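You operate a simulated robot arm through the tools that you are given. There is no shell and no other tool.

Carry out the task below with a simulated two-armed robot. There is one attempt and no reset: what you move stays moved.

## Task
Switch the monitor on and centre the spot on the cross.
Fine: the white VIEW switch turns it on; jog SLIDE first, then LIFT, by motor till SIDE and HEIGHT show 0.00; leave the motors on; trip no limit.

It is judged by the outcome, as a careful person would: the job done as asked, and still so three seconds after it is handed in. It fails if anything else is knocked over, pushed out of place, dropped, spilled or broken.

## Robot
Two 7-joint arms with fingered hands on one trunk that stands fixed in place. Base frame: the origin is at the foot of the trunk, x ahead of it, y to its left, z up; the work surface is at about z = 830. Lengths are in mm, angles in degrees, forces in N, time in s.
The left shoulder is at [70, 166, 1118], the right one opposite. With the tool pointing down near the work surface each hand reaches from about 460 to 960 mm from the base axis, measured 20 degrees to its own side. Payload 4.1 kg a hand.
The tool frame of a hand sits at the grasp point between the pads (the TCP): z along the fingers, y along the line on which they close. The tips reach 32 mm beyond it. Largest opening 108 mm; the body of the gripper starts 38 mm behind the TCP. The gripper is a hand of 4 fingers: y runs from the thumb to the fingers, the wrist lies at [-16, -108, -186] in the tool frame, and closing takes about 1.5 s.
Orientation is that of the tool frame in the base frame, as [roll, pitch, yaw] about the fixed x, y, z axes, in that order (R = Rz(yaw) Ry(pitch) Rx(roll)). With the fingers straight down and the wrist toward the robot, the tool's x, y and z point along [0, 1, 0], [1, 0, 0] and [0, 0, -1] of the base frame.

## Interface
- The arms move only by the tool step_arm. It takes "left_steps", "right_steps" or both (then of equal length, played together; a hand with none holds still); each is a list of rows, each a list of 2 entries, a list of its own where there are three numbers: the shift along the tool's x, y, z in units of 100 mm (1.0 is 100 mm), then the turn, a rotation vector about the tool's x, y, z in units of 60 degrees (1.0 is 60 degrees). In form: [[[dx, dy, dz], [wx, wy, wz]], ...]. A call has 1 to 20 rows; each row is the pose to reach, as a shift and turn from the pose commanded when the call began, along the tool's axes at that moment. "left_claw" and "right_claw" are, for a hand that has rows, the opening, from 0 (shut) to 1 (fully open), set as the call begins (left out, the last holds). A call with a number of a shift or a turn outside -1 to 1 is refused whole. A row lasts 0.2 s, in which the tool goes at most 50 mm and 8.6 degrees; a call with a longer step from one row to the next is refused whole, and so is a gripper value outside its range. Where a pose cannot be reached the arm comes as near as it can. A force on the tool above 40 N (or 10 N above the force at the start of the call, whichever is more), or a blocked arm, ends the call early, and 0.2 s more pass. The fingers move at their own pace (about 45 mm/s each) and stop on an object; they squeeze with about 23 N. The grip force told is the motor's: it shows also when the fingers shut on nothing. Time passes only in rows, and 0.2 s behind the last, so rows that repeat a pose let the fingers close. It gives the time, the measured TCP pose, the force on the tool (base axes), the opening and the grip force at its end, in the units of the frame above (readings bear some noise), with the torque about the TCP (base axes, N m) and any sound that the robot's microphone picked up.
- Cameras (640 x 400 px; columns grow to the right, rows downward): "scene" is now at [124.3, -49.3, 1365.9]; the picture's right is [-0.45, -0.90, 0.00], its down [-0.43, 0.21, -0.88] and it looks along [0.79, -0.39, -0.48] (base axes); focal length 351 px, centre (320, 200). "left" rides on the left gripper at [-64, -93, -132] in its tool frame; the picture's right is [-0.80, -0.28, 0.53], its down [0.55, -0.71, 0.45] and it looks along [0.25, 0.65, 0.72] (tool axes); focal length 247 px, centre (320, 200). "right" rides on the right gripper at [64, -93, -132] in its tool frame; the picture's right is [-0.80, 0.28, -0.53], its down [-0.55, -0.71, 0.45] and it looks along [-0.25, 0.65, 0.72] (tool axes); focal length 247 px, centre (320, 200). There is no depth. A picture from a camera that has moved, and an enlarged one, comes with that camera's place and axes in the base frame and with its lens. The place of the scene camera against the robot may be out by one fixed shift of up to 18 mm in any direction.
- capture(camera): a new picture of that camera. No time passes.
- lift_body(by): slides the trunk up (or, below 0, down) by that many mm; the arms and the scene camera ride with it, the base frame stays. It gives what a move gives, with no picture.
- curl_fingers(index, middle, ring, thumb_bend, hand): sets how far each is bent, from 0 (flat) to 1 (curled in); at 0.3 the hand is open as for a grip, at 0.7 the pads meet at the TCP. One left out holds its place. A second passes; each finger stops where it meets its share of the squeeze, and holds until it gets a number again. A gripper value or a shape takes the hand back. It gives what a move gives, with no picture; readings hold the bend of each and the force on the fingers (four entries, about 0 where the hand has none), thumb and palm.
- preshape(shape, hand): the hand has 4 fingers and takes this shape, open, in about a second: jaw (thumb against the fingers, like two jaws); tri (thumb and two fingers); tip (a fingertip pinch); poke (one finger out to press); point (the index stretched); flat (the hand flat); cup (the hand cupped); fist (a fist). The gripper value then closes the fingers along that shape, each until it touches; the sizes above hold for jaw. It gives what a move gives, with no picture.
- aim_head(pan, tilt): turns the head with the scene camera to pan (to the left, within 86 degrees either way) and tilt (down, from -29 to 69), counted from straight ahead of the robot. It gives what a move gives.
- inspect(camera, box): a new picture of the part [left, top, right, bottom] of that camera's present view, enlarged. No time passes.
- finish_job(): hands the job in; it is judged then, once.

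Nothing tells you positions but the pictures and the camera data. Unless the task says otherwise, let go and move clear before handing in.

The tools are called after "Emit:" as a command line: name --argument value ..., lists and objects as JSON in quotes. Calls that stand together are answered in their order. step_arm: Moves the arms, as the interface text tells. Its arguments: {"type":"object","properties":{"left_steps":{"type":"array","items":{"type":"array"}},"left_claw":{"type":"number"},"right_steps":{"type":"array","items":{"type":"array"}},"right_claw":{"type":"number"}},"required":[]} The other tools are called the same way: lift_body (by) slides the trunk up or down; preshape (shape, hand) gives the hand a shape; curl_fingers (index, middle, ring, thumb_bend, hand) moves the fingers one by one; aim_head (pan, tilt) turns the head that bears the scene camera; capture (camera) takes a picture; inspect (camera, box) takes an enlarged picture of a part of a camera's view; finish_job () hands the job in.

At the start:

```text
time_s: 0.0
left_tool_pos: [600.5, -28.6, 1133.2]
left_orientation: [-179.9, 0.0, 90.1]
left_ft_force: [-0.1, 0.2, -1.0]
left_moment: [-0.03, 0.0, 0.03]
left_width: 107.6
left_finger_force: 0.1
left_shape: jaw
left_bend: [0.3, 0.3, 0.3, 0.3]
left_finger forces: [0.0, 0.1, 0.0, 0.0, 0.0, 0.0]
right_tool_pos: [495.7, -451.1, 1175.3]
right_orientation: [179.9, 0.0, 90.0]
right_ft_force: [-0.1, -0.4, 0.1]
right_moment: [-0.01, 0.0, 0.03]
right_width: 107.7
right_finger_force: 0.0
right_shape: jaw
right_bend: [0.3, 0.3, 0.3, 0.3]
right_finger forces: [0.0, 0.0, 0.0, 0.1, 0.1, 0.0]
trunk travel left (down, up): [-625.0, 315.0]
head pan, tilt: [-26.5, 28.6]
```

scene: 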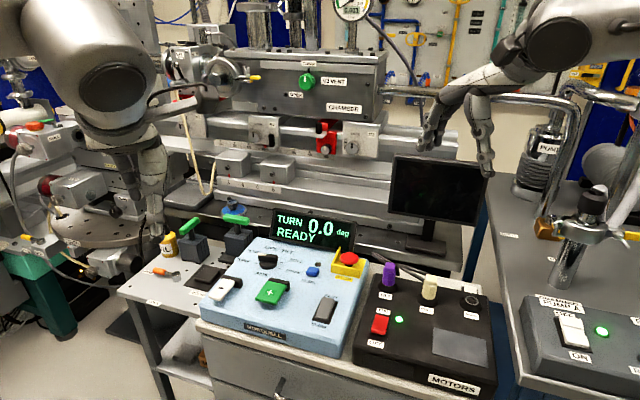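
right: 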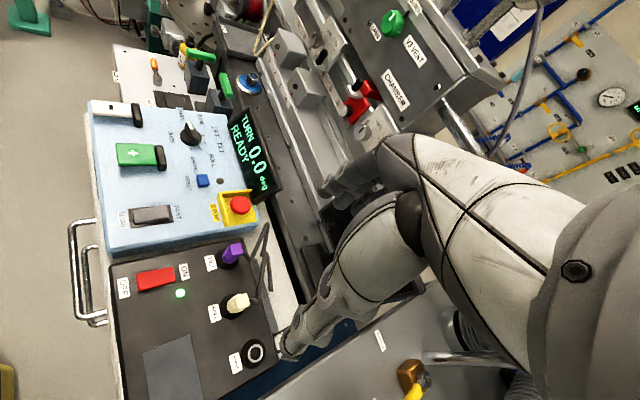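
left: 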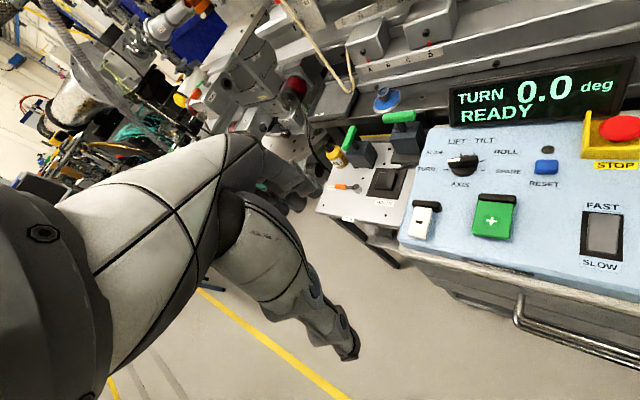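

I see a light-blue manipulator console with a TURN/READY display, a selector knob, two push paddles (white and green), a FAST/SLOW rocker, and next to it a black MOTORS box. I'll look closer at each label before moving anything.

Emit:
inspect --camera "scene" --box '[190, 200, 370, 360]'

Emit:
inspect --camera "scene" --box '[340, 250, 510, 400]'

Emit:
inspect --camera "left" --box '[390, 70, 640, 290]'

Emit:
inspect --camera "right" --box '[80, 90, 300, 400]'

Emit:
inspect --camera "scene" --box '[140, 190, 260, 300]'

```text
2.50 times, centred on (280, 280) of scene
camera zoom: at [124.3, -49.3, 1365.9], right [-0.45, -0.9, 0.0], down [-0.43, 0.21, -0.88], along [0.79, -0.39, -0.48], focal length 877 px, centre (420, 0)
```

zoom: 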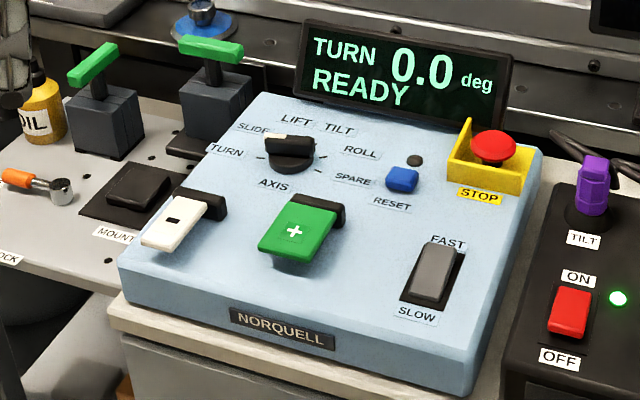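

```text
2.67 times, centred on (425, 325) of scene
camera zoom: at [124.3, -49.3, 1365.9], right [-0.45, -0.9, 0.0], down [-0.43, 0.21, -0.88], along [0.79, -0.39, -0.48], focal length 936 px, centre (40, -133)
```

zoom: 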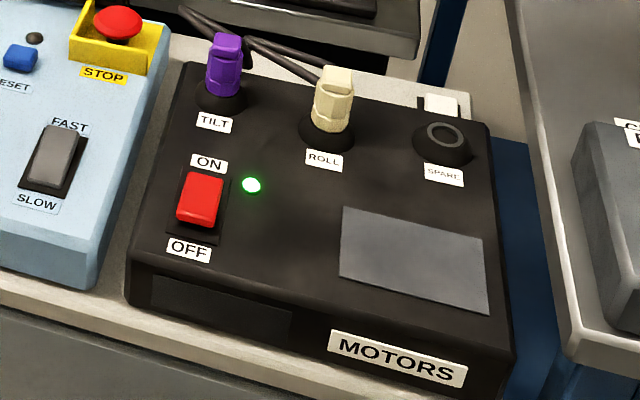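

```text
1.82 times, centred on (515, 180) of left
camera zoom: at [508.2, -92.6, 1266.4], right [-0.28, -0.8, -0.53], down [-0.71, 0.55, -0.45], along [0.65, 0.25, -0.72], focal length 449 px, centre (-34, 236)
```

zoom: 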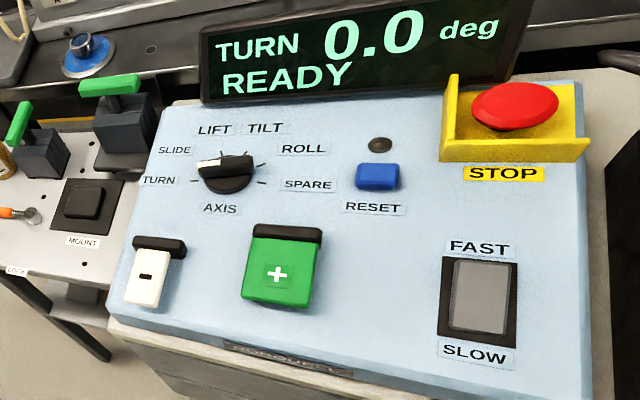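

```text
1.29 times, centred on (190, 245) of right
camera zoom: at [403.7, -386.6, 1306.1], right [0.28, -0.8, 0.53], down [-0.71, -0.55, -0.45], along [0.65, -0.25, -0.72], focal length 319 px, centre (488, 142)
```

zoom: 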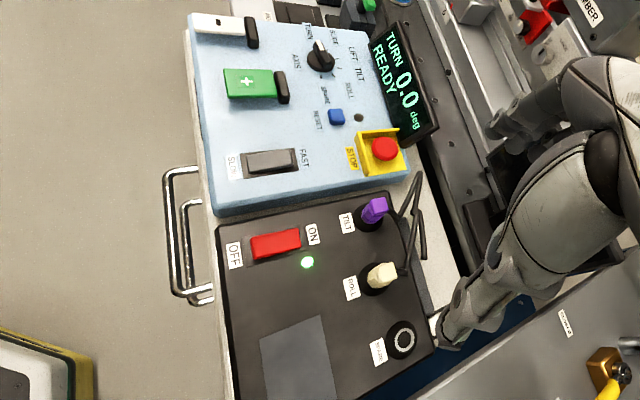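

```text
3.64 times, centred on (200, 245) of scene
camera zoom: at [124.3, -49.3, 1365.9], right [-0.45, -0.9, 0.0], down [-0.43, 0.21, -0.88], along [0.79, -0.39, -0.48], focal length 1276 px, centre (756, 36)
```

zoom: 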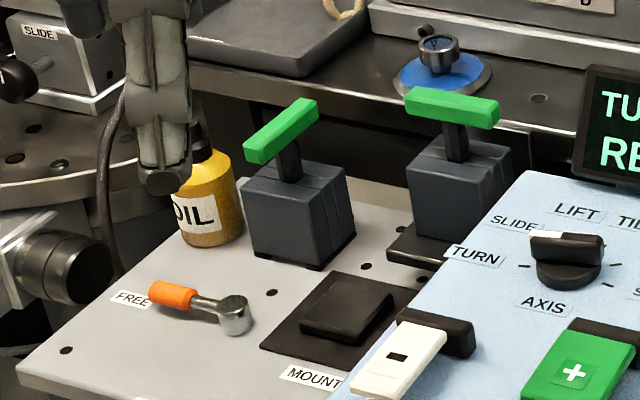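

The jog console is at the middle with its AXIS selector on TURN, and the dark monitor is behind it to the right. I don't see the VIEW switch yet, so I'll look around with the head.

Emit:
aim_head --pan -45 --tilt 35

Emit:
capture --camera "scene"

Emit:
inspect --camera "scene" --box '[320, 100, 640, 300]'

Emit:
inspect --camera "scene" --box '[100, 60, 420, 260]'

Emit:
aim_head --pan 10 --tilt 28

Emit:
capture --camera "scene"

```text
time_s: 0.8
left_tool_pos: [600.6, -28.8, 1134.0]
left_orientation: [179.9, 0.0, 89.9]
left_ft_force: [-0.4, 0.4, -0.1]
left_moment: [0.02, 0.0, -0.02]
left_width: 107.5
left_finger_force: 0.0
left_shape: jaw
left_bend: [0.3, 0.3, 0.3, 0.3]
left_finger forces: [0.1, 0.0, 0.0, 0.1, 0.0, 0.0]
right_tool_pos: [496.8, -451.0, 1174.7]
right_orientation: [-179.9, 0.1, 90.0]
right_ft_force: [-0.2, -0.6, -0.2]
right_moment: [-0.02, 0.04, 0.01]
right_width: 107.6
right_finger_force: 0.0
right_shape: jaw
right_bend: [0.3, 0.3, 0.3, 0.3]
right_finger forces: [0.0, 0.0, 0.0, 0.0, 0.1, 0.0]
trunk travel left (down, up): [-625.0, 315.0]
head pan, tilt: [-45.0, 35.0]
```

```text
taken
camera scene: at [105.2, -70.9, 1355.9], right [-0.71, -0.71, 0.0], down [-0.41, 0.41, -0.82], along [0.58, -0.58, -0.57], focal length 351 px, centre (320, 200)
```

scene: 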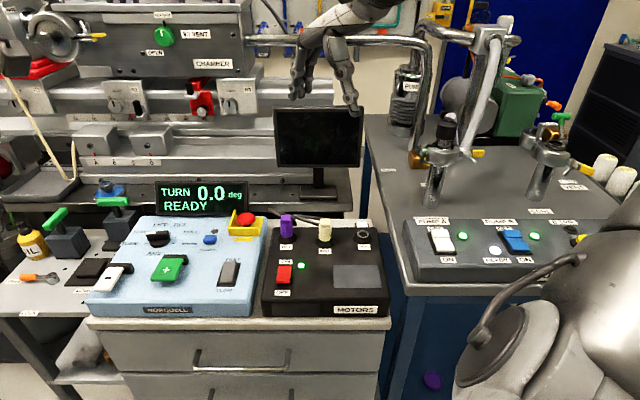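

```text
2.00 times, centred on (480, 200) of scene
camera zoom: at [105.2, -70.9, 1355.9], right [-0.71, -0.71, 0.0], down [-0.41, 0.41, -0.82], along [0.58, -0.58, -0.57], focal length 702 px, centre (0, 200)
```

zoom: 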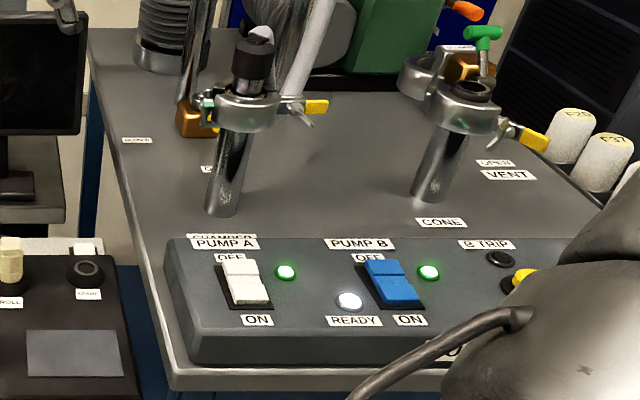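

```text
2.00 times, centred on (260, 160) of scene
camera zoom: at [105.2, -70.9, 1355.9], right [-0.71, -0.71, 0.0], down [-0.41, 0.41, -0.82], along [0.58, -0.58, -0.57], focal length 702 px, centre (440, 280)
```

zoom: 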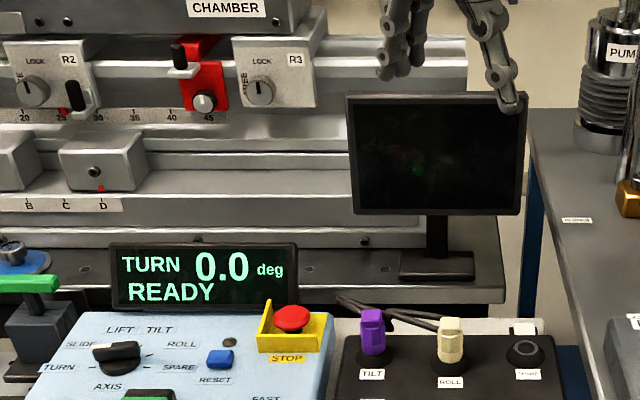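

```text
time_s: 2.1
left_tool_pos: [600.7, -28.3, 1133.3]
left_orientation: [180.0, 0.0, 90.0]
left_ft_force: [-0.1, 0.4, -0.6]
left_moment: [0.02, 0.03, -0.04]
left_width: 107.6
left_finger_force: 0.0
left_shape: jaw
left_bend: [0.3, 0.3, 0.3, 0.3]
left_finger forces: [0.0, 0.1, 0.1, 0.0, 0.0, 0.1]
right_tool_pos: [496.7, -450.7, 1174.0]
right_orientation: [180.0, 0.0, 90.0]
right_ft_force: [-0.7, -0.4, 0.1]
right_moment: [0.0, 0.0, 0.02]
right_width: 107.6
right_finger_force: 0.1
right_shape: jaw
right_bend: [0.3, 0.3, 0.3, 0.3]
right_finger forces: [0.1, 0.0, 0.1, 0.1, 0.1, 0.0]
trunk travel left (down, up): [-625.0, 315.0]
head pan, tilt: [10.0, 28.0]
```

```text
taken
camera scene: at [132.7, 7.0, 1366.8], right [0.17, -0.98, 0.0], down [-0.46, -0.08, -0.88], along [0.87, 0.15, -0.47], focal length 351 px, centre (320, 200)
```

scene: 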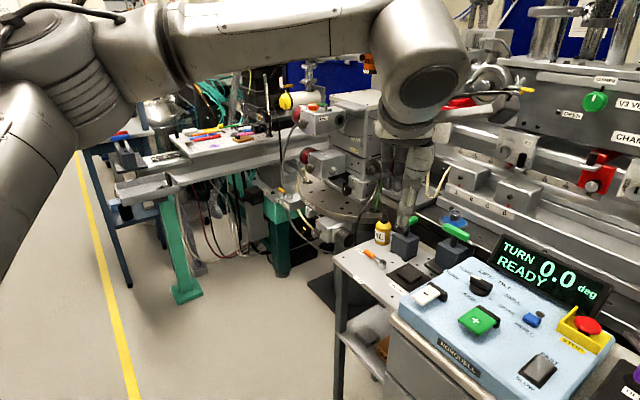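

The VIEW switch may be the small white thing behind the black MOTORS box. I'll zoom there, and at the manipulator on the left to find any locks or limit switches.

Emit:
inspect --camera "scene" --box '[280, 70, 460, 260]'

Emit:
inspect --camera "scene" --box '[330, 200, 500, 300]'

Emit:
aim_head --pan -40 --tilt 45

Emit:
capture --camera "scene"

Emit:
inspect --camera "scene" --box '[320, 80, 440, 200]'

Emit:
inspect --camera "scene" --box '[100, 100, 260, 240]'

```text
2.11 times, centred on (370, 165) of scene
camera zoom: at [132.7, 7.0, 1366.8], right [0.17, -0.98, 0.0], down [-0.46, -0.08, -0.88], along [0.87, 0.15, -0.47], focal length 739 px, centre (215, 274)
```

zoom: 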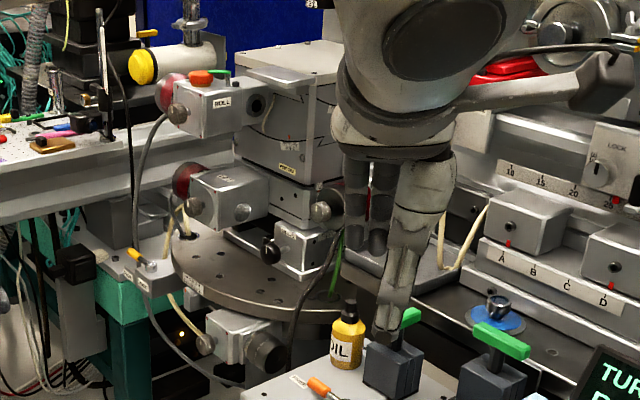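

```text
3.76 times, centred on (415, 250) of scene
camera zoom: at [132.7, 7.0, 1366.8], right [0.17, -0.98, 0.0], down [-0.46, -0.08, -0.88], along [0.87, 0.15, -0.47], focal length 1321 px, centre (-38, 12)
```

zoom: 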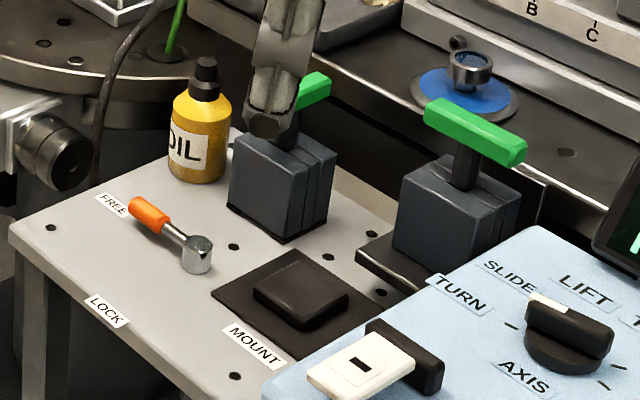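

```text
time_s: 3.2
left_tool_pos: [599.7, -28.5, 1134.6]
left_orientation: [179.9, 0.1, 90.0]
left_ft_force: [-0.2, -0.4, -0.5]
left_moment: [0.0, -0.01, 0.03]
left_width: 107.8
left_finger_force: 0.0
left_shape: jaw
left_bend: [0.3, 0.3, 0.3, 0.3]
left_finger forces: [0.0, 0.0, 0.0, 0.0, 0.0, 0.1]
right_tool_pos: [496.9, -451.5, 1174.4]
right_orientation: [-179.9, 0.1, 90.0]
right_ft_force: [0.1, -0.3, -0.3]
right_moment: [0.01, 0.0, -0.02]
right_width: 107.7
right_finger_force: 0.0
right_shape: jaw
right_bend: [0.3, 0.3, 0.3, 0.3]
right_finger forces: [0.1, 0.0, 0.0, 0.0, 0.1, 0.0]
trunk travel left (down, up): [-625.0, 315.0]
head pan, tilt: [-40.0, 45.0]
```

```text
taken
camera scene: at [105.3, -60.9, 1341.0], right [-0.64, -0.77, 0.0], down [-0.54, 0.45, -0.71], along [0.54, -0.45, -0.71], focal length 351 px, centre (320, 200)
```

scene: 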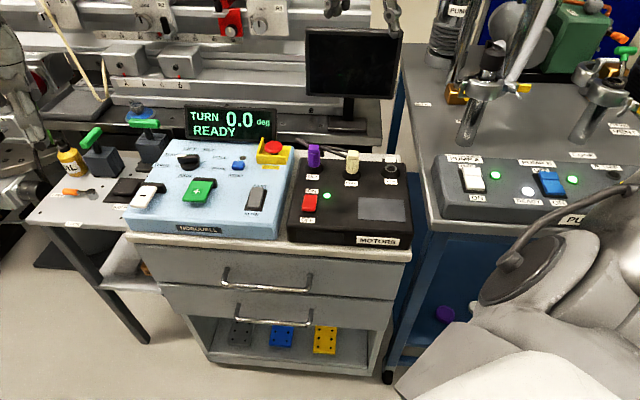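

```text
3.33 times, centred on (380, 140) of scene
camera zoom: at [105.3, -60.9, 1341.0], right [-0.64, -0.77, 0.0], down [-0.54, 0.45, -0.71], along [0.54, -0.45, -0.71], focal length 1170 px, centre (120, 400)
```

zoom: 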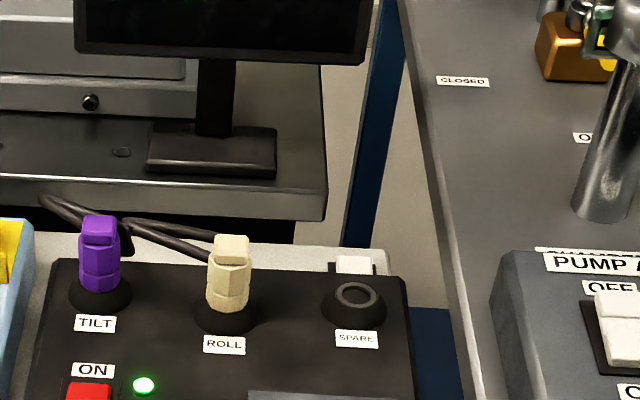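

```text
2.86 times, centred on (180, 170) of scene
camera zoom: at [105.3, -60.9, 1341.0], right [-0.64, -0.77, 0.0], down [-0.54, 0.45, -0.71], along [0.54, -0.45, -0.71], focal length 1003 px, centre (720, 286)
```

zoom: 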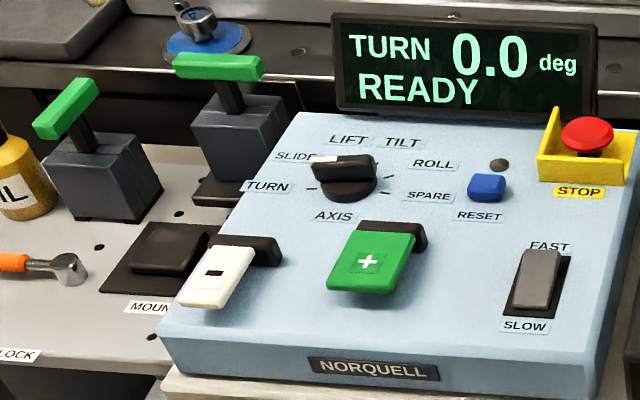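

The white piece behind the SPARE socket, at roughly (495, -600, 815), is my candidate for the VIEW switch, with its label hidden by the black box. I'll raise the trunk to look down on it from higher.

Emit:
lift_body --by 250

Emit:
aim_head --pan -50 --tilt 50

Emit:
capture --camera "scene"

Emit:
capture --camera "right"

```text
time_s: 5.8
left_tool_pos: [601.6, -29.4, 1383.4]
left_orientation: [-179.9, 0.0, 90.0]
left_ft_force: [0.8, -0.9, -0.2]
left_moment: [0.04, -0.01, -0.01]
left_width: 107.5
left_finger_force: 0.0
left_shape: jaw
left_bend: [0.3, 0.3, 0.3, 0.3]
left_finger forces: [0.0, 0.0, 0.0, 0.1, 0.0, 0.0]
right_tool_pos: [497.1, -452.1, 1424.7]
right_orientation: [180.0, -0.1, 90.0]
right_ft_force: [0.3, -0.5, 0.0]
right_moment: [-0.01, 0.0, 0.04]
right_width: 107.8
right_finger_force: 0.1
right_shape: jaw
right_bend: [0.3, 0.3, 0.3, 0.3]
right_finger forces: [0.0, 0.1, 0.1, 0.0, 0.1, 0.0]
trunk travel left (down, up): [-875.0, 65.0]
head pan, tilt: [-40.0, 45.0]
```

```text
time_s: 6.5
left_tool_pos: [602.0, -28.1, 1383.8]
left_orientation: [179.9, -0.1, 89.9]
left_ft_force: [0.9, -0.1, 0.3]
left_moment: [-0.01, -0.04, 0.0]
left_width: 107.8
left_finger_force: 0.2
left_shape: jaw
left_bend: [0.3, 0.3, 0.3, 0.3]
left_finger forces: [0.0, 0.0, 0.1, 0.0, 0.0, 0.1]
right_tool_pos: [496.8, -451.1, 1425.7]
right_orientation: [180.0, 0.0, 90.0]
right_ft_force: [-0.2, 0.2, 0.4]
right_moment: [0.02, 0.0, -0.01]
right_width: 107.5
right_finger_force: 0.0
right_shape: jaw
right_bend: [0.3, 0.3, 0.3, 0.3]
right_finger forces: [0.0, 0.1, 0.1, 0.0, 0.1, 0.0]
trunk travel left (down, up): [-875.0, 65.0]
head pan, tilt: [-50.0, 50.0]
```

```text
taken
camera scene: at [92.6, -67.8, 1584.1], right [-0.77, -0.64, 0.0], down [-0.49, 0.59, -0.64], along [0.41, -0.49, -0.77], focal length 351 px, centre (320, 200)
```

scene: 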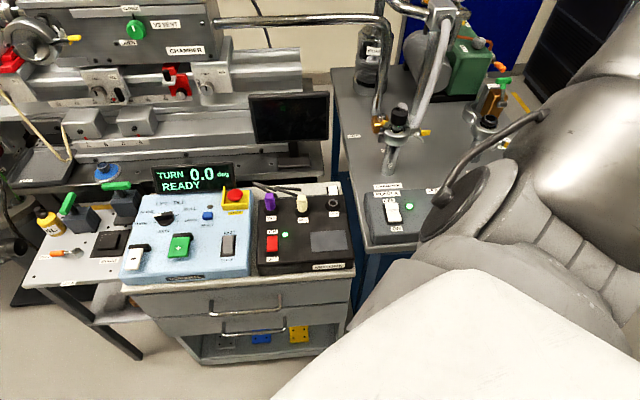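

```text
taken
camera right: at [403.8, -386.7, 1556.1], right [0.28, -0.8, 0.53], down [-0.71, -0.55, -0.45], along [0.65, -0.25, -0.72], focal length 247 px, centre (320, 200)
```

right: 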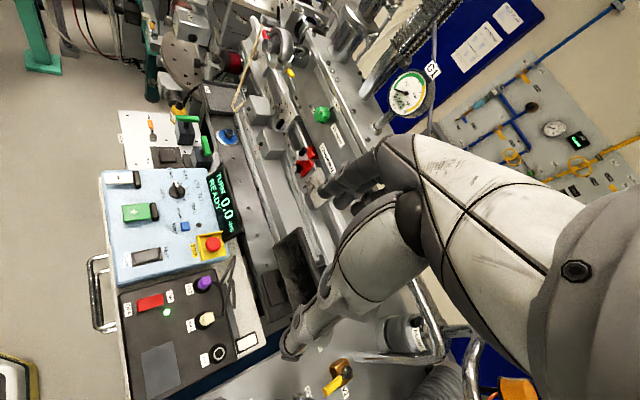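

Emit:
inspect --camera "scene" --box '[280, 160, 370, 220]'

Emit:
inspect --camera "right" --box '[180, 270, 300, 400]'

Emit:
inspect --camera "scene" --box '[360, 160, 480, 240]'

Emit:
inspect --camera "scene" --box '[0, 0, 240, 150]'

Emit:
inspect --camera "scene" --box '[20, 150, 180, 250]'

```text
6.67 times, centred on (325, 190) of scene
camera zoom: at [92.6, -67.8, 1584.1], right [-0.77, -0.64, 0.0], down [-0.49, 0.59, -0.64], along [0.41, -0.49, -0.77], focal length 2339 px, centre (287, 267)
```

zoom: 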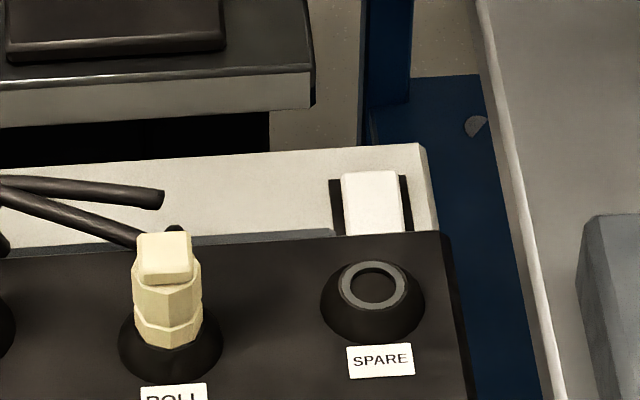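

```text
3.08 times, centred on (240, 335) of right
camera zoom: at [403.8, -386.7, 1556.1], right [0.28, -0.8, 0.53], down [-0.71, -0.55, -0.45], along [0.65, -0.25, -0.72], focal length 760 px, centre (566, -215)
```

zoom: 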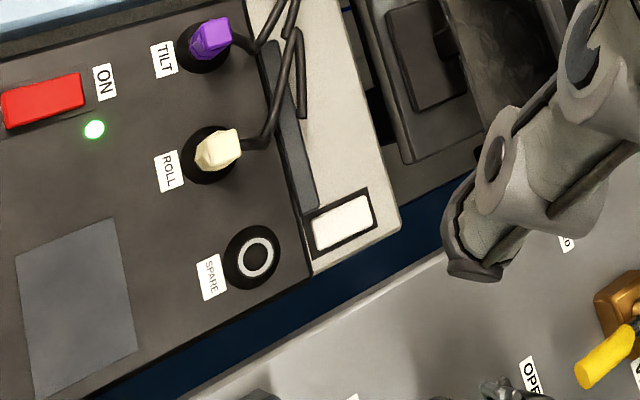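

```text
5.00 times, centred on (420, 200) of scene
camera zoom: at [92.6, -67.8, 1584.1], right [-0.77, -0.64, 0.0], down [-0.49, 0.59, -0.64], along [0.41, -0.49, -0.77], focal length 1754 px, centre (-180, 200)
```

zoom: 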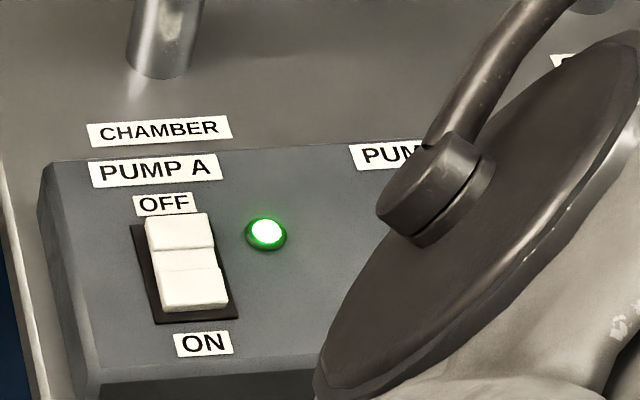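

```text
2.67 times, centred on (120, 75) of scene
camera zoom: at [92.6, -67.8, 1584.1], right [-0.77, -0.64, 0.0], down [-0.49, 0.59, -0.64], along [0.41, -0.49, -0.77], focal length 936 px, centre (853, 533)
```

zoom: 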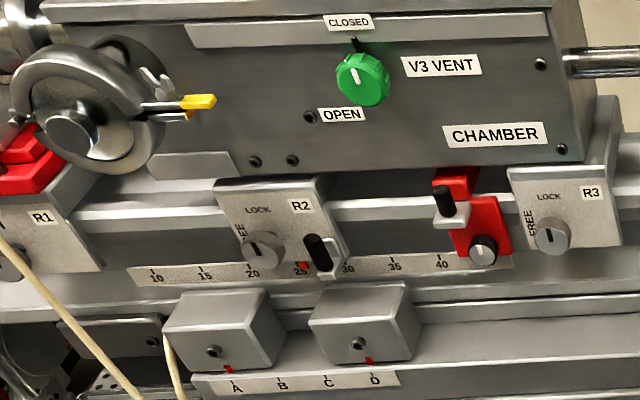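

```text
4.00 times, centred on (100, 200) of scene
camera zoom: at [92.6, -67.8, 1584.1], right [-0.77, -0.64, 0.0], down [-0.49, 0.59, -0.64], along [0.41, -0.49, -0.77], focal length 1404 px, centre (1200, 200)
```

zoom: 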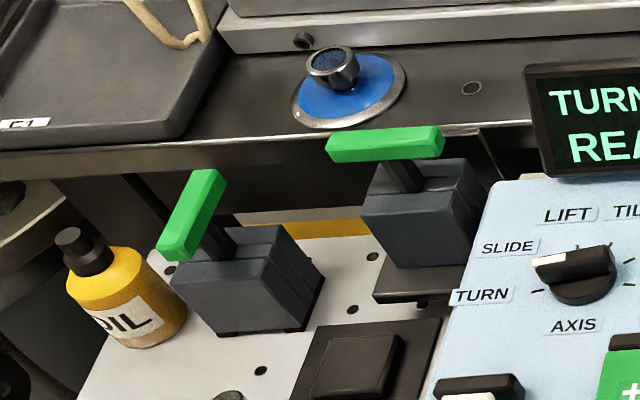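

The white rocker in a dark bezel sits on the cabinet top's back-right corner, about (508, -609, 795), behind the MOTORS box, and I can't see a label on it yet. I'll lower the trunk again, put the right hand in the poke shape, and bring its camera over for a closer look.

Emit:
lift_body --by -250

Emit:
preshape --hand "right" --shape "poke"

Emit:
capture --camera "right"

Emit:
aim_head --pan -40 --tilt 35

Emit:
capture --camera "scene"

```text
time_s: 9.1
left_tool_pos: [600.3, -28.0, 1134.9]
left_orientation: [179.9, 0.0, 90.1]
left_ft_force: [0.3, 0.2, 1.2]
left_moment: [0.03, 0.0, -0.02]
left_width: 107.6
left_finger_force: 0.0
left_shape: jaw
left_bend: [0.3, 0.3, 0.3, 0.3]
left_finger forces: [0.0, 0.0, 0.0, 0.0, 0.0, 0.0]
right_tool_pos: [496.9, -450.6, 1174.7]
right_orientation: [179.9, 0.0, 90.1]
right_ft_force: [-0.2, -0.6, -0.9]
right_moment: [0.03, 0.0, -0.03]
right_width: 107.7
right_finger_force: 0.0
right_shape: jaw
right_bend: [0.3, 0.3, 0.3, 0.3]
right_finger forces: [0.0, 0.0, 0.0, 0.0, 0.0, 0.0]
trunk travel left (down, up): [-625.0, 315.0]
head pan, tilt: [-50.0, 50.0]
```

```text
time_s: 10.0
left_tool_pos: [601.2, -29.3, 1133.5]
left_orientation: [-180.0, 0.0, 90.0]
left_ft_force: [0.3, -0.5, -0.1]
left_moment: [-0.01, 0.01, 0.01]
left_width: 107.6
left_finger_force: 0.1
left_shape: jaw
left_bend: [0.3, 0.3, 0.3, 0.3]
left_finger forces: [0.1, 0.0, 0.0, 0.0, 0.0, 0.0]
right_tool_pos: [496.5, -451.8, 1174.5]
right_orientation: [-180.0, 0.1, 89.9]
right_ft_force: [-0.5, -0.1, -0.4]
right_moment: [0.01, -0.01, 0.03]
right_width: 0.1
right_finger_force: 0.0
right_shape: poke
right_bend: [0.7, 0.7, 0.99, 1.0]
right_finger forces: [0.0, 0.1, 0.0, 0.1, 0.0, 0.1]
trunk travel left (down, up): [-625.0, 315.0]
head pan, tilt: [-50.0, 50.0]
```

```text
taken
camera right: at [403.7, -386.6, 1306.0], right [0.28, -0.8, 0.53], down [-0.71, -0.55, -0.45], along [0.65, -0.25, -0.72], focal length 247 px, centre (320, 200)
```

right: 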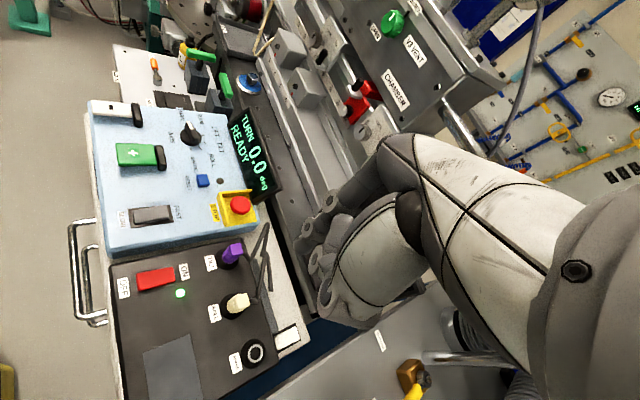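

```text
time_s: 10.8
left_tool_pos: [601.9, -28.4, 1134.0]
left_orientation: [179.9, -0.1, 90.1]
left_ft_force: [-0.1, 0.8, 0.4]
left_moment: [0.01, -0.01, -0.02]
left_width: 107.5
left_finger_force: 0.1
left_shape: jaw
left_bend: [0.3, 0.3, 0.3, 0.3]
left_finger forces: [0.0, 0.0, 0.0, 0.1, 0.0, 0.1]
right_tool_pos: [496.6, -451.3, 1174.1]
right_orientation: [-180.0, 0.0, 90.0]
right_ft_force: [-1.0, 0.2, -0.1]
right_moment: [0.0, -0.02, -0.02]
right_width: 0.0
right_finger_force: 0.1
right_shape: poke
right_bend: [0.7, 0.7, 0.99, 1.0]
right_finger forces: [0.0, 0.0, 0.1, 0.0, 0.1, 0.1]
trunk travel left (down, up): [-625.0, 315.0]
head pan, tilt: [-40.0, 35.0]
```

```text
taken
camera scene: at [110.3, -65.3, 1355.8], right [-0.64, -0.77, 0.0], down [-0.44, 0.37, -0.82], along [0.63, -0.53, -0.57], focal length 351 px, centre (320, 200)
```

scene: 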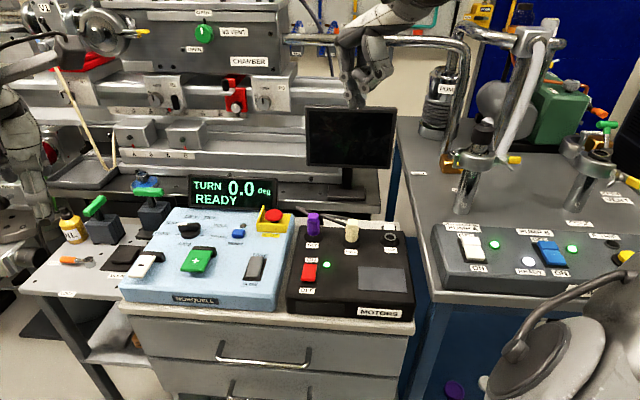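

The right camera now sees the white switch clear of the fingers. I'll zoom in on it for a label and look at the poking finger.

Emit:
inspect --camera "right" --box '[240, 300, 330, 370]'

Emit:
inspect --camera "right" --box '[280, 170, 460, 340]'

Emit:
inspect --camera "scene" --box '[320, 30, 420, 120]'

Emit:
inspect --camera "scene" --box '[370, 210, 410, 240]'

```text
5.71 times, centred on (285, 335) of right
camera zoom: at [403.6, -386.6, 1306.1], right [0.28, -0.8, 0.53], down [-0.71, -0.55, -0.45], along [0.65, -0.25, -0.72], focal length 1411 px, centre (520, -571)
```

zoom: 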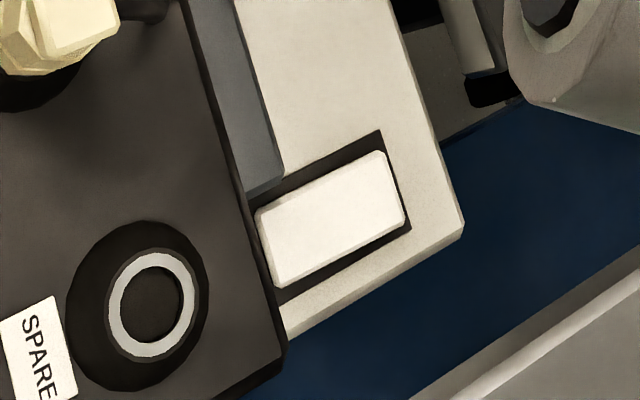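

```text
2.35 times, centred on (370, 255) of right
camera zoom: at [403.6, -386.6, 1306.1], right [0.28, -0.8, 0.53], down [-0.71, -0.55, -0.45], along [0.65, -0.25, -0.72], focal length 581 px, centre (202, 71)
```

zoom: 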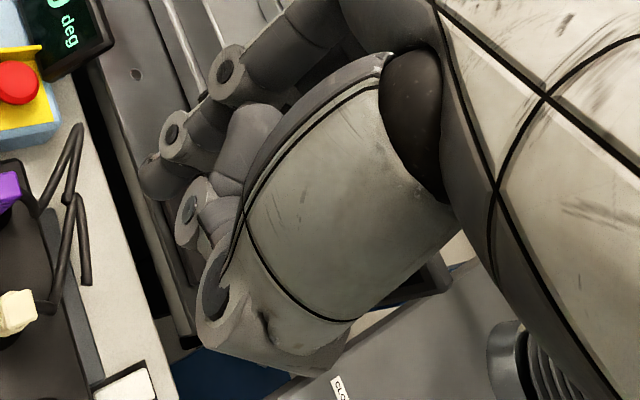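

```text
4.44 times, centred on (370, 75) of scene
camera zoom: at [110.3, -65.3, 1355.8], right [-0.64, -0.77, 0.0], down [-0.44, 0.37, -0.82], along [0.63, -0.53, -0.57], focal length 1560 px, centre (98, 756)
```

zoom: 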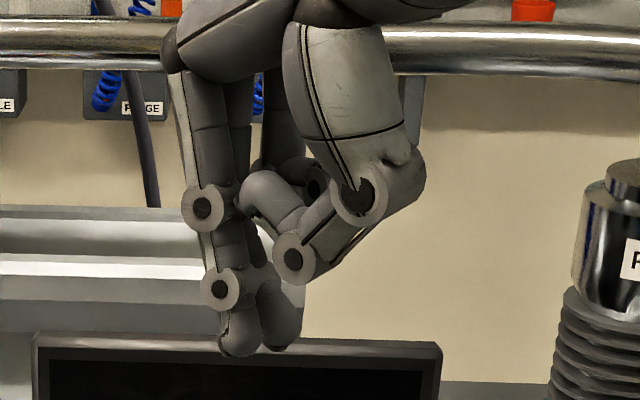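

```text
13.33 times, centred on (390, 225) of scene
camera zoom: at [110.3, -65.3, 1355.8], right [-0.64, -0.77, 0.0], down [-0.44, 0.37, -0.82], along [0.63, -0.53, -0.57], focal length 4679 px, centre (-613, -133)
```

zoom: 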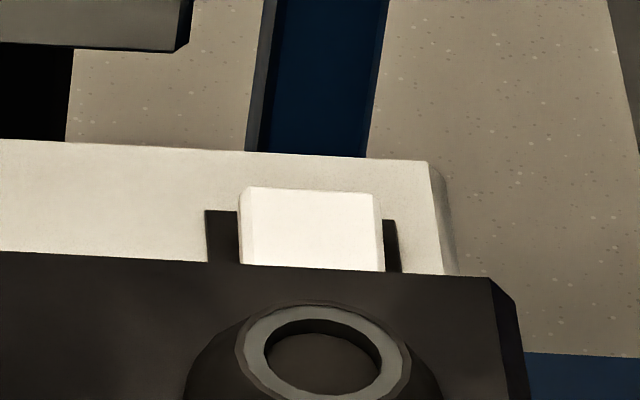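

It's a bare white rocker in a black bezel beside the SPARE socket. I'll bring the right hand closer, over that corner and still well above everything, for a near-vertical look at it.

Emit:
step_arm --right_steps '[[[-0.3, 0.1, 0.33], [0, 0, 0]], [[-0.6, 0.2, 0.66], [0, 0, 0]], [[-0.9, 0.3, 1.0], [0, 0, 0]], [[-0.9, 0.3, 1.0], [0, 0, 0]]]'

Emit:
capture --camera "right"

Emit:
capture --camera "scene"

```text
time_s: 11.8
left_tool_pos: [600.3, -27.9, 1134.5]
left_orientation: [-180.0, 0.0, 90.1]
left_ft_force: [-0.5, 0.0, 0.4]
left_moment: [-0.01, -0.01, 0.01]
left_width: 107.8
left_finger_force: 0.1
left_shape: jaw
left_bend: [0.3, 0.3, 0.3, 0.3]
left_finger forces: [0.0, 0.1, 0.0, 0.0, 0.0, 0.1]
right_tool_pos: [526.5, -541.2, 1072.6]
right_orientation: [180.0, 0.0, 90.0]
right_ft_force: [0.0, -0.1, -0.5]
right_moment: [-0.02, -0.01, 0.0]
right_width: 0.0
right_finger_force: 0.3
right_shape: poke
right_bend: [0.7, 0.7, 0.99, 1.0]
right_finger forces: [0.0, 0.1, 0.0, 0.0, 0.0, 0.0]
trunk travel left (down, up): [-625.0, 315.0]
head pan, tilt: [-40.0, 35.0]
```

```text
taken
camera right: at [432.9, -476.4, 1204.8], right [0.28, -0.8, 0.53], down [-0.71, -0.55, -0.45], along [0.65, -0.25, -0.72], focal length 247 px, centre (320, 200)
```

right: 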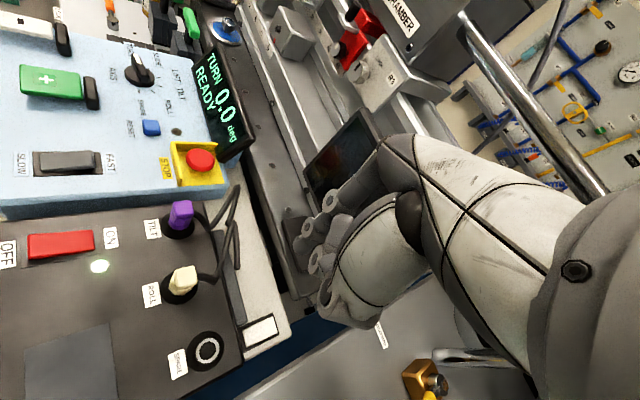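

```text
taken
camera scene: at [109.9, -64.8, 1355.9], right [-0.64, -0.77, 0.0], down [-0.44, 0.37, -0.82], along [0.63, -0.53, -0.57], focal length 351 px, centre (320, 200)
```

scene: 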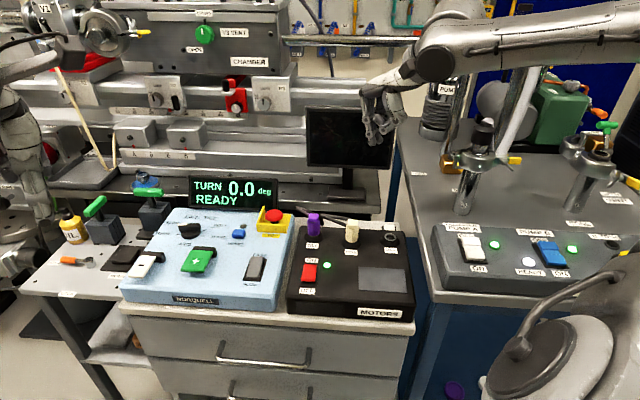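

Emit:
inspect --camera "right" --box '[220, 290, 300, 370]'

Emit:
inspect --camera "right" --box '[80, 20, 240, 180]'

Emit:
inspect --camera "right" --box '[0, 110, 200, 280]'

```text
5.00 times, centred on (260, 330) of right
camera zoom: at [432.9, -476.4, 1204.8], right [0.28, -0.8, 0.53], down [-0.71, -0.55, -0.45], along [0.65, -0.25, -0.72], focal length 1235 px, centre (620, -450)
```

zoom: 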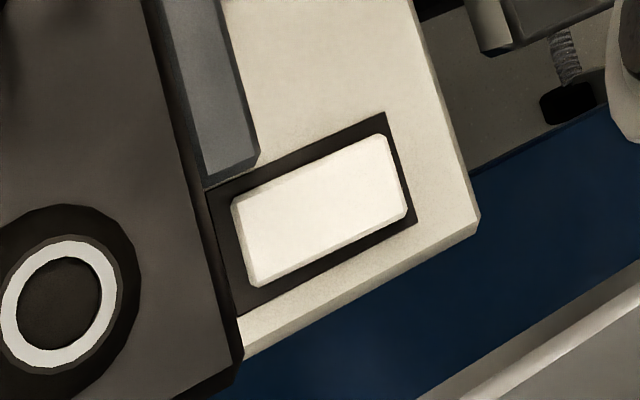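

```text
2.50 times, centred on (160, 100) of right
camera zoom: at [432.9, -476.4, 1204.8], right [0.28, -0.8, 0.53], down [-0.71, -0.55, -0.45], along [0.65, -0.25, -0.72], focal length 617 px, centre (720, 450)
```

zoom: 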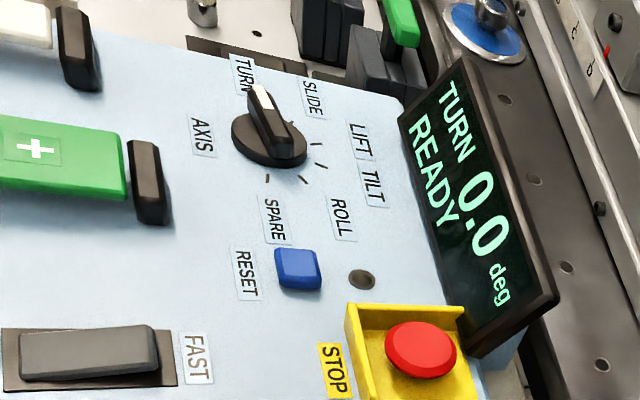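

```text
2.35 times, centred on (100, 195) of right
camera zoom: at [432.9, -476.4, 1204.8], right [0.28, -0.8, 0.53], down [-0.71, -0.55, -0.45], along [0.65, -0.25, -0.72], focal length 581 px, centre (838, 212)
```

zoom: 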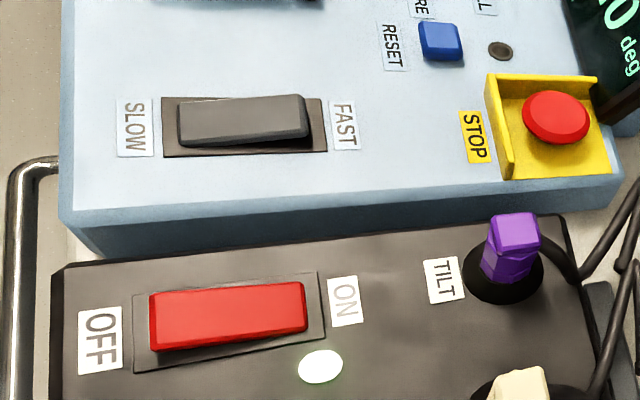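

The far end of the white rocker looks raised and its near end pressed in, the opposite of the MOTORS rocker, which is ON with its far end down. So pressing the far end should turn it on, but first I'll find exactly where my poking fingertip is.

Emit:
inspect --camera "scene" --box '[340, 80, 420, 160]'

Emit:
inspect --camera "left" --box '[560, 0, 760, 120]'

Emit:
inspect --camera "right" --box '[280, 170, 400, 330]'

```text
5.00 times, centred on (380, 120) of scene
camera zoom: at [109.9, -64.8, 1355.9], right [-0.64, -0.77, 0.0], down [-0.44, 0.37, -0.82], along [0.63, -0.53, -0.57], focal length 1754 px, centre (20, 600)
```

zoom: 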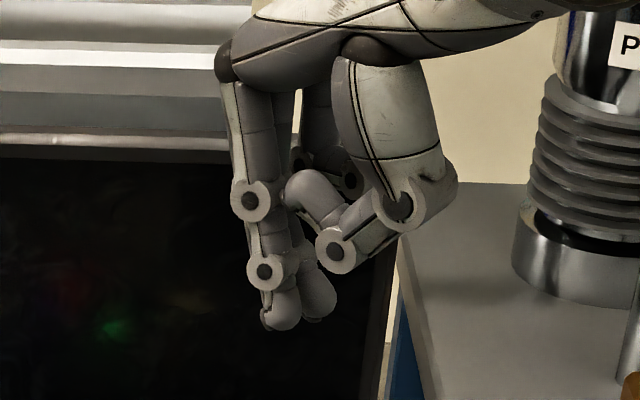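

```text
refused: 760 is not a number from 0 to 640
```

```text
2.50 times, centred on (340, 250) of right
camera zoom: at [432.9, -476.4, 1204.8], right [0.28, -0.8, 0.53], down [-0.71, -0.55, -0.45], along [0.65, -0.25, -0.72], focal length 617 px, centre (270, 75)
```

zoom: 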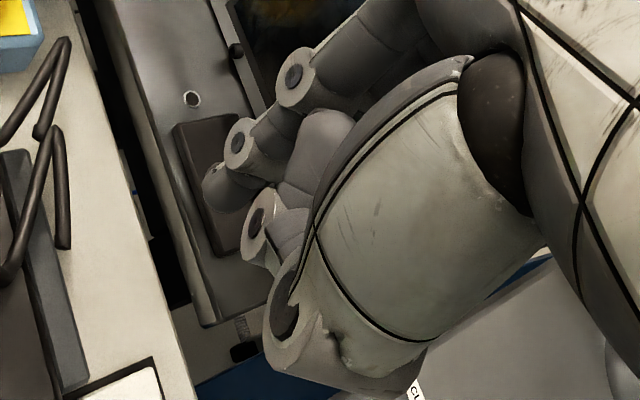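

Poke leaves two fingertips out side by side. I'll curl the middle finger so that just the index presses, then check.

Emit:
curl_fingers --hand "right" --middle 1.0

Emit:
inspect --camera "scene" --box '[340, 80, 420, 160]'

Emit:
inspect --camera "right" --box '[260, 170, 380, 290]'

```text
time_s: 12.8
left_tool_pos: [600.7, -28.1, 1134.5]
left_orientation: [-179.9, 0.0, 90.0]
left_ft_force: [0.9, 0.0, 0.1]
left_moment: [-0.02, 0.01, 0.01]
left_width: 107.4
left_finger_force: 0.2
left_shape: jaw
left_bend: [0.3, 0.3, 0.3, 0.3]
left_finger forces: [0.1, 0.0, 0.1, 0.1, 0.0, 0.0]
right_tool_pos: [526.1, -541.1, 1074.0]
right_orientation: [-179.9, 0.0, 90.0]
right_ft_force: [-0.3, -0.4, -0.3]
right_moment: [-0.02, 0.0, 0.02]
right_width: 33.7
right_finger_force: 0.1
right_shape: fingers
right_bend: [0.7, 0.84, 0.99, 1.0]
right_finger forces: [0.0, 0.1, 0.1, 0.0, 0.1, 0.1]
trunk travel left (down, up): [-625.0, 315.0]
head pan, tilt: [-40.0, 35.0]
```

```text
5.00 times, centred on (380, 120) of scene
camera zoom: at [110.3, -65.3, 1355.8], right [-0.64, -0.77, 0.0], down [-0.44, 0.37, -0.82], along [0.63, -0.53, -0.57], focal length 1754 px, centre (20, 600)
```

zoom: 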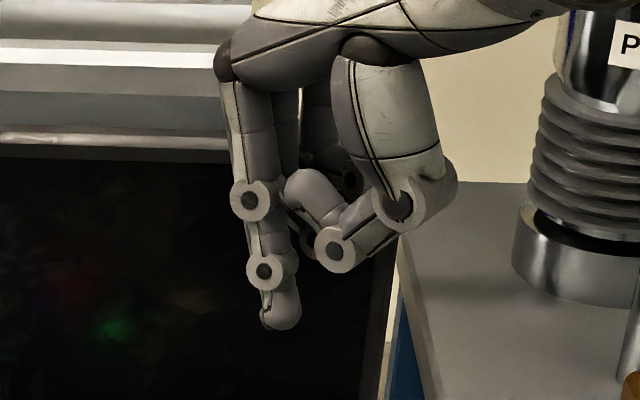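

```text
3.33 times, centred on (320, 230) of right
camera zoom: at [433.2, -476.6, 1204.8], right [0.28, -0.8, 0.53], down [-0.71, -0.55, -0.45], along [0.65, -0.25, -0.72], focal length 823 px, centre (320, 100)
```

zoom: 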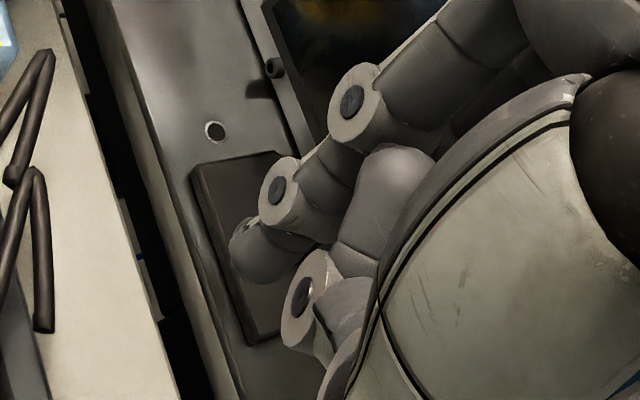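

Only the index is out now, its tip at about tool (9, 0, 32). I'll move above the far end of the white switch in steps, checking as I go.

Emit:
step_arm --right_steps '[[[-0.3, 0, 0.3], [0, 0, 0]], [[-0.6, 0, 0.6], [0, 0, 0]], [[-0.91, -0.03, 0.95], [0, 0, 0]], [[-0.91, -0.03, 0.95], [0, 0, 0]]]'

Emit:
capture --camera "right"

Emit:
inspect --camera "scene" --box '[330, 120, 450, 260]'

```text
time_s: 13.8
left_tool_pos: [600.7, -27.2, 1134.2]
left_orientation: [179.9, 0.1, 90.0]
left_ft_force: [0.7, 0.0, 0.4]
left_moment: [0.03, 0.0, -0.05]
left_width: 107.5
left_finger_force: 0.1
left_shape: jaw
left_bend: [0.3, 0.3, 0.3, 0.3]
left_finger forces: [0.0, 0.0, 0.0, 0.0, 0.0, 0.1]
right_tool_pos: [524.6, -632.5, 978.6]
right_orientation: [-179.9, 0.0, 89.9]
right_ft_force: [0.5, -0.4, -0.1]
right_moment: [0.01, 0.02, 0.04]
right_width: 33.7
right_finger_force: 0.0
right_shape: fingers
right_bend: [0.7, 0.84, 0.99, 1.0]
right_finger forces: [0.0, 0.1, 0.1, 0.0, 0.1, 0.0]
trunk travel left (down, up): [-625.0, 315.0]
head pan, tilt: [-40.0, 35.0]
```

```text
taken
camera right: at [431.7, -567.8, 1109.6], right [0.28, -0.8, 0.53], down [-0.71, -0.55, -0.45], along [0.65, -0.25, -0.72], focal length 247 px, centre (320, 200)
```

right: 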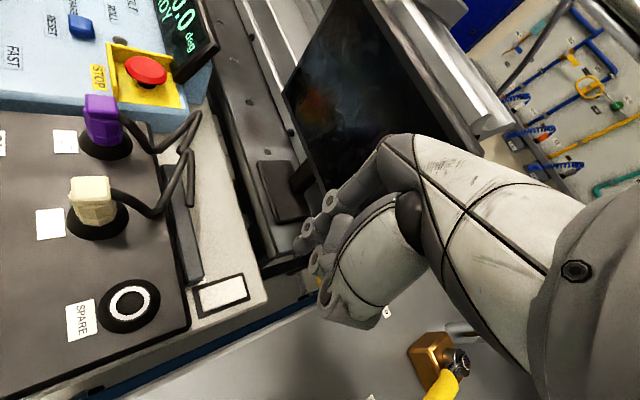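

```text
2.86 times, centred on (390, 190) of scene
camera zoom: at [110.1, -64.6, 1355.9], right [-0.64, -0.77, 0.0], down [-0.44, 0.37, -0.82], along [0.63, -0.53, -0.57], focal length 1003 px, centre (120, 229)
```

zoom: 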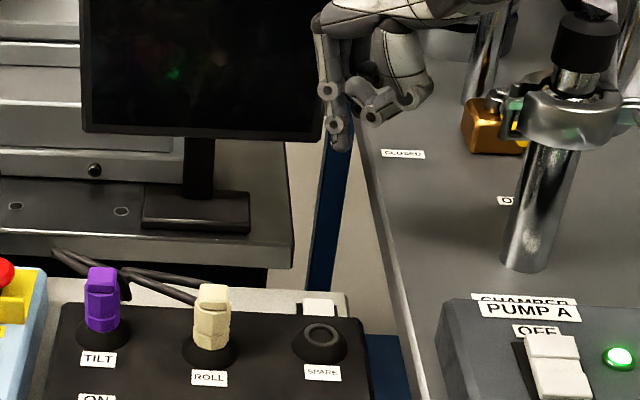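

Emit:
inspect --camera "right" --box '[170, 240, 290, 340]'

```text
4.00 times, centred on (230, 290) of right
camera zoom: at [431.7, -567.8, 1109.6], right [0.28, -0.8, 0.53], down [-0.71, -0.55, -0.45], along [0.65, -0.25, -0.72], focal length 988 px, centre (680, -160)
```

zoom: 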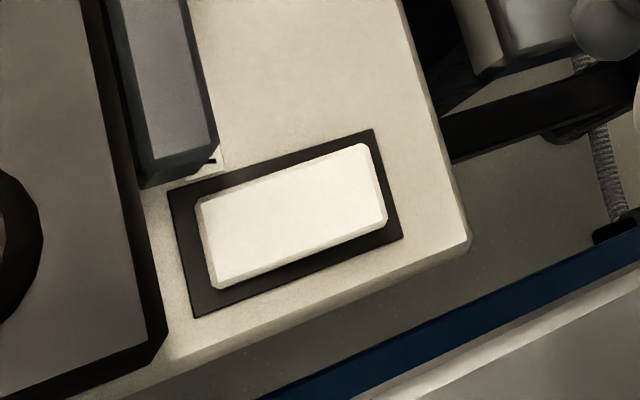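

The picture shows the rocker centred near (509, -609, 790), its far end raised. I'll line the index tip up over the far part at (519, -618) and come down to just above it.

Emit:
step_arm --right_steps '[[[0.02, -0.02, 0.4], [0, 0, 0]], [[0.04, -0.04, 0.75], [0, 0, 0]], [[0.055, -0.056, 1.0], [0, 0, 0]], [[0.055, -0.056, 1.0], [0, 0, 0]]]'

Emit:
capture --camera "right"

Emit:
inspect --camera "scene" --box '[350, 160, 430, 250]'

```text
time_s: 14.8
left_tool_pos: [601.3, -29.1, 1134.7]
left_orientation: [-180.0, 0.0, 90.0]
left_ft_force: [0.4, -0.5, -0.7]
left_moment: [-0.02, 0.02, 0.03]
left_width: 107.9
left_finger_force: 0.1
left_shape: jaw
left_bend: [0.3, 0.3, 0.3, 0.3]
left_finger forces: [0.1, 0.1, 0.0, 0.0, 0.1, 0.0]
right_tool_pos: [518.9, -627.2, 878.9]
right_orientation: [-180.0, 0.0, 90.0]
right_ft_force: [-0.5, 0.4, -0.5]
right_moment: [0.0, -0.02, -0.01]
right_width: 33.8
right_finger_force: 0.0
right_shape: fingers
right_bend: [0.7, 0.84, 0.99, 1.0]
right_finger forces: [0.0, 0.0, 0.0, 0.0, 0.1, 0.1]
trunk travel left (down, up): [-625.0, 315.0]
head pan, tilt: [-40.0, 35.0]
```

```text
taken
camera right: at [425.9, -562.5, 1009.8], right [0.28, -0.8, 0.53], down [-0.71, -0.55, -0.45], along [0.65, -0.25, -0.72], focal length 247 px, centre (320, 200)
```

right: 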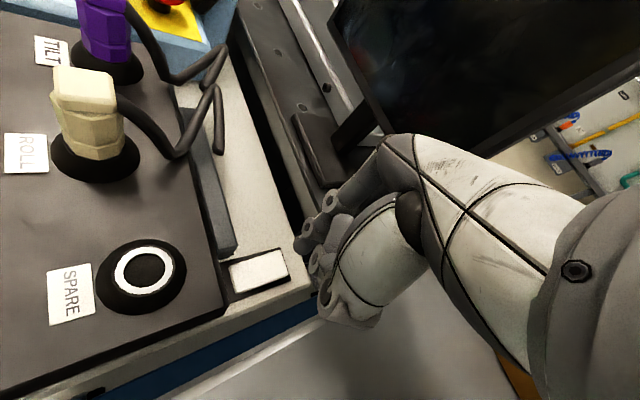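

```text
4.44 times, centred on (390, 205) of scene
camera zoom: at [110.3, -65.1, 1355.9], right [-0.64, -0.77, 0.0], down [-0.44, 0.37, -0.82], along [0.63, -0.53, -0.57], focal length 1560 px, centre (9, 178)
```

zoom: 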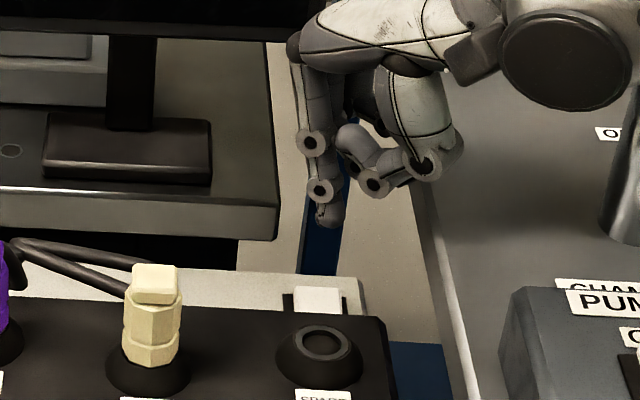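

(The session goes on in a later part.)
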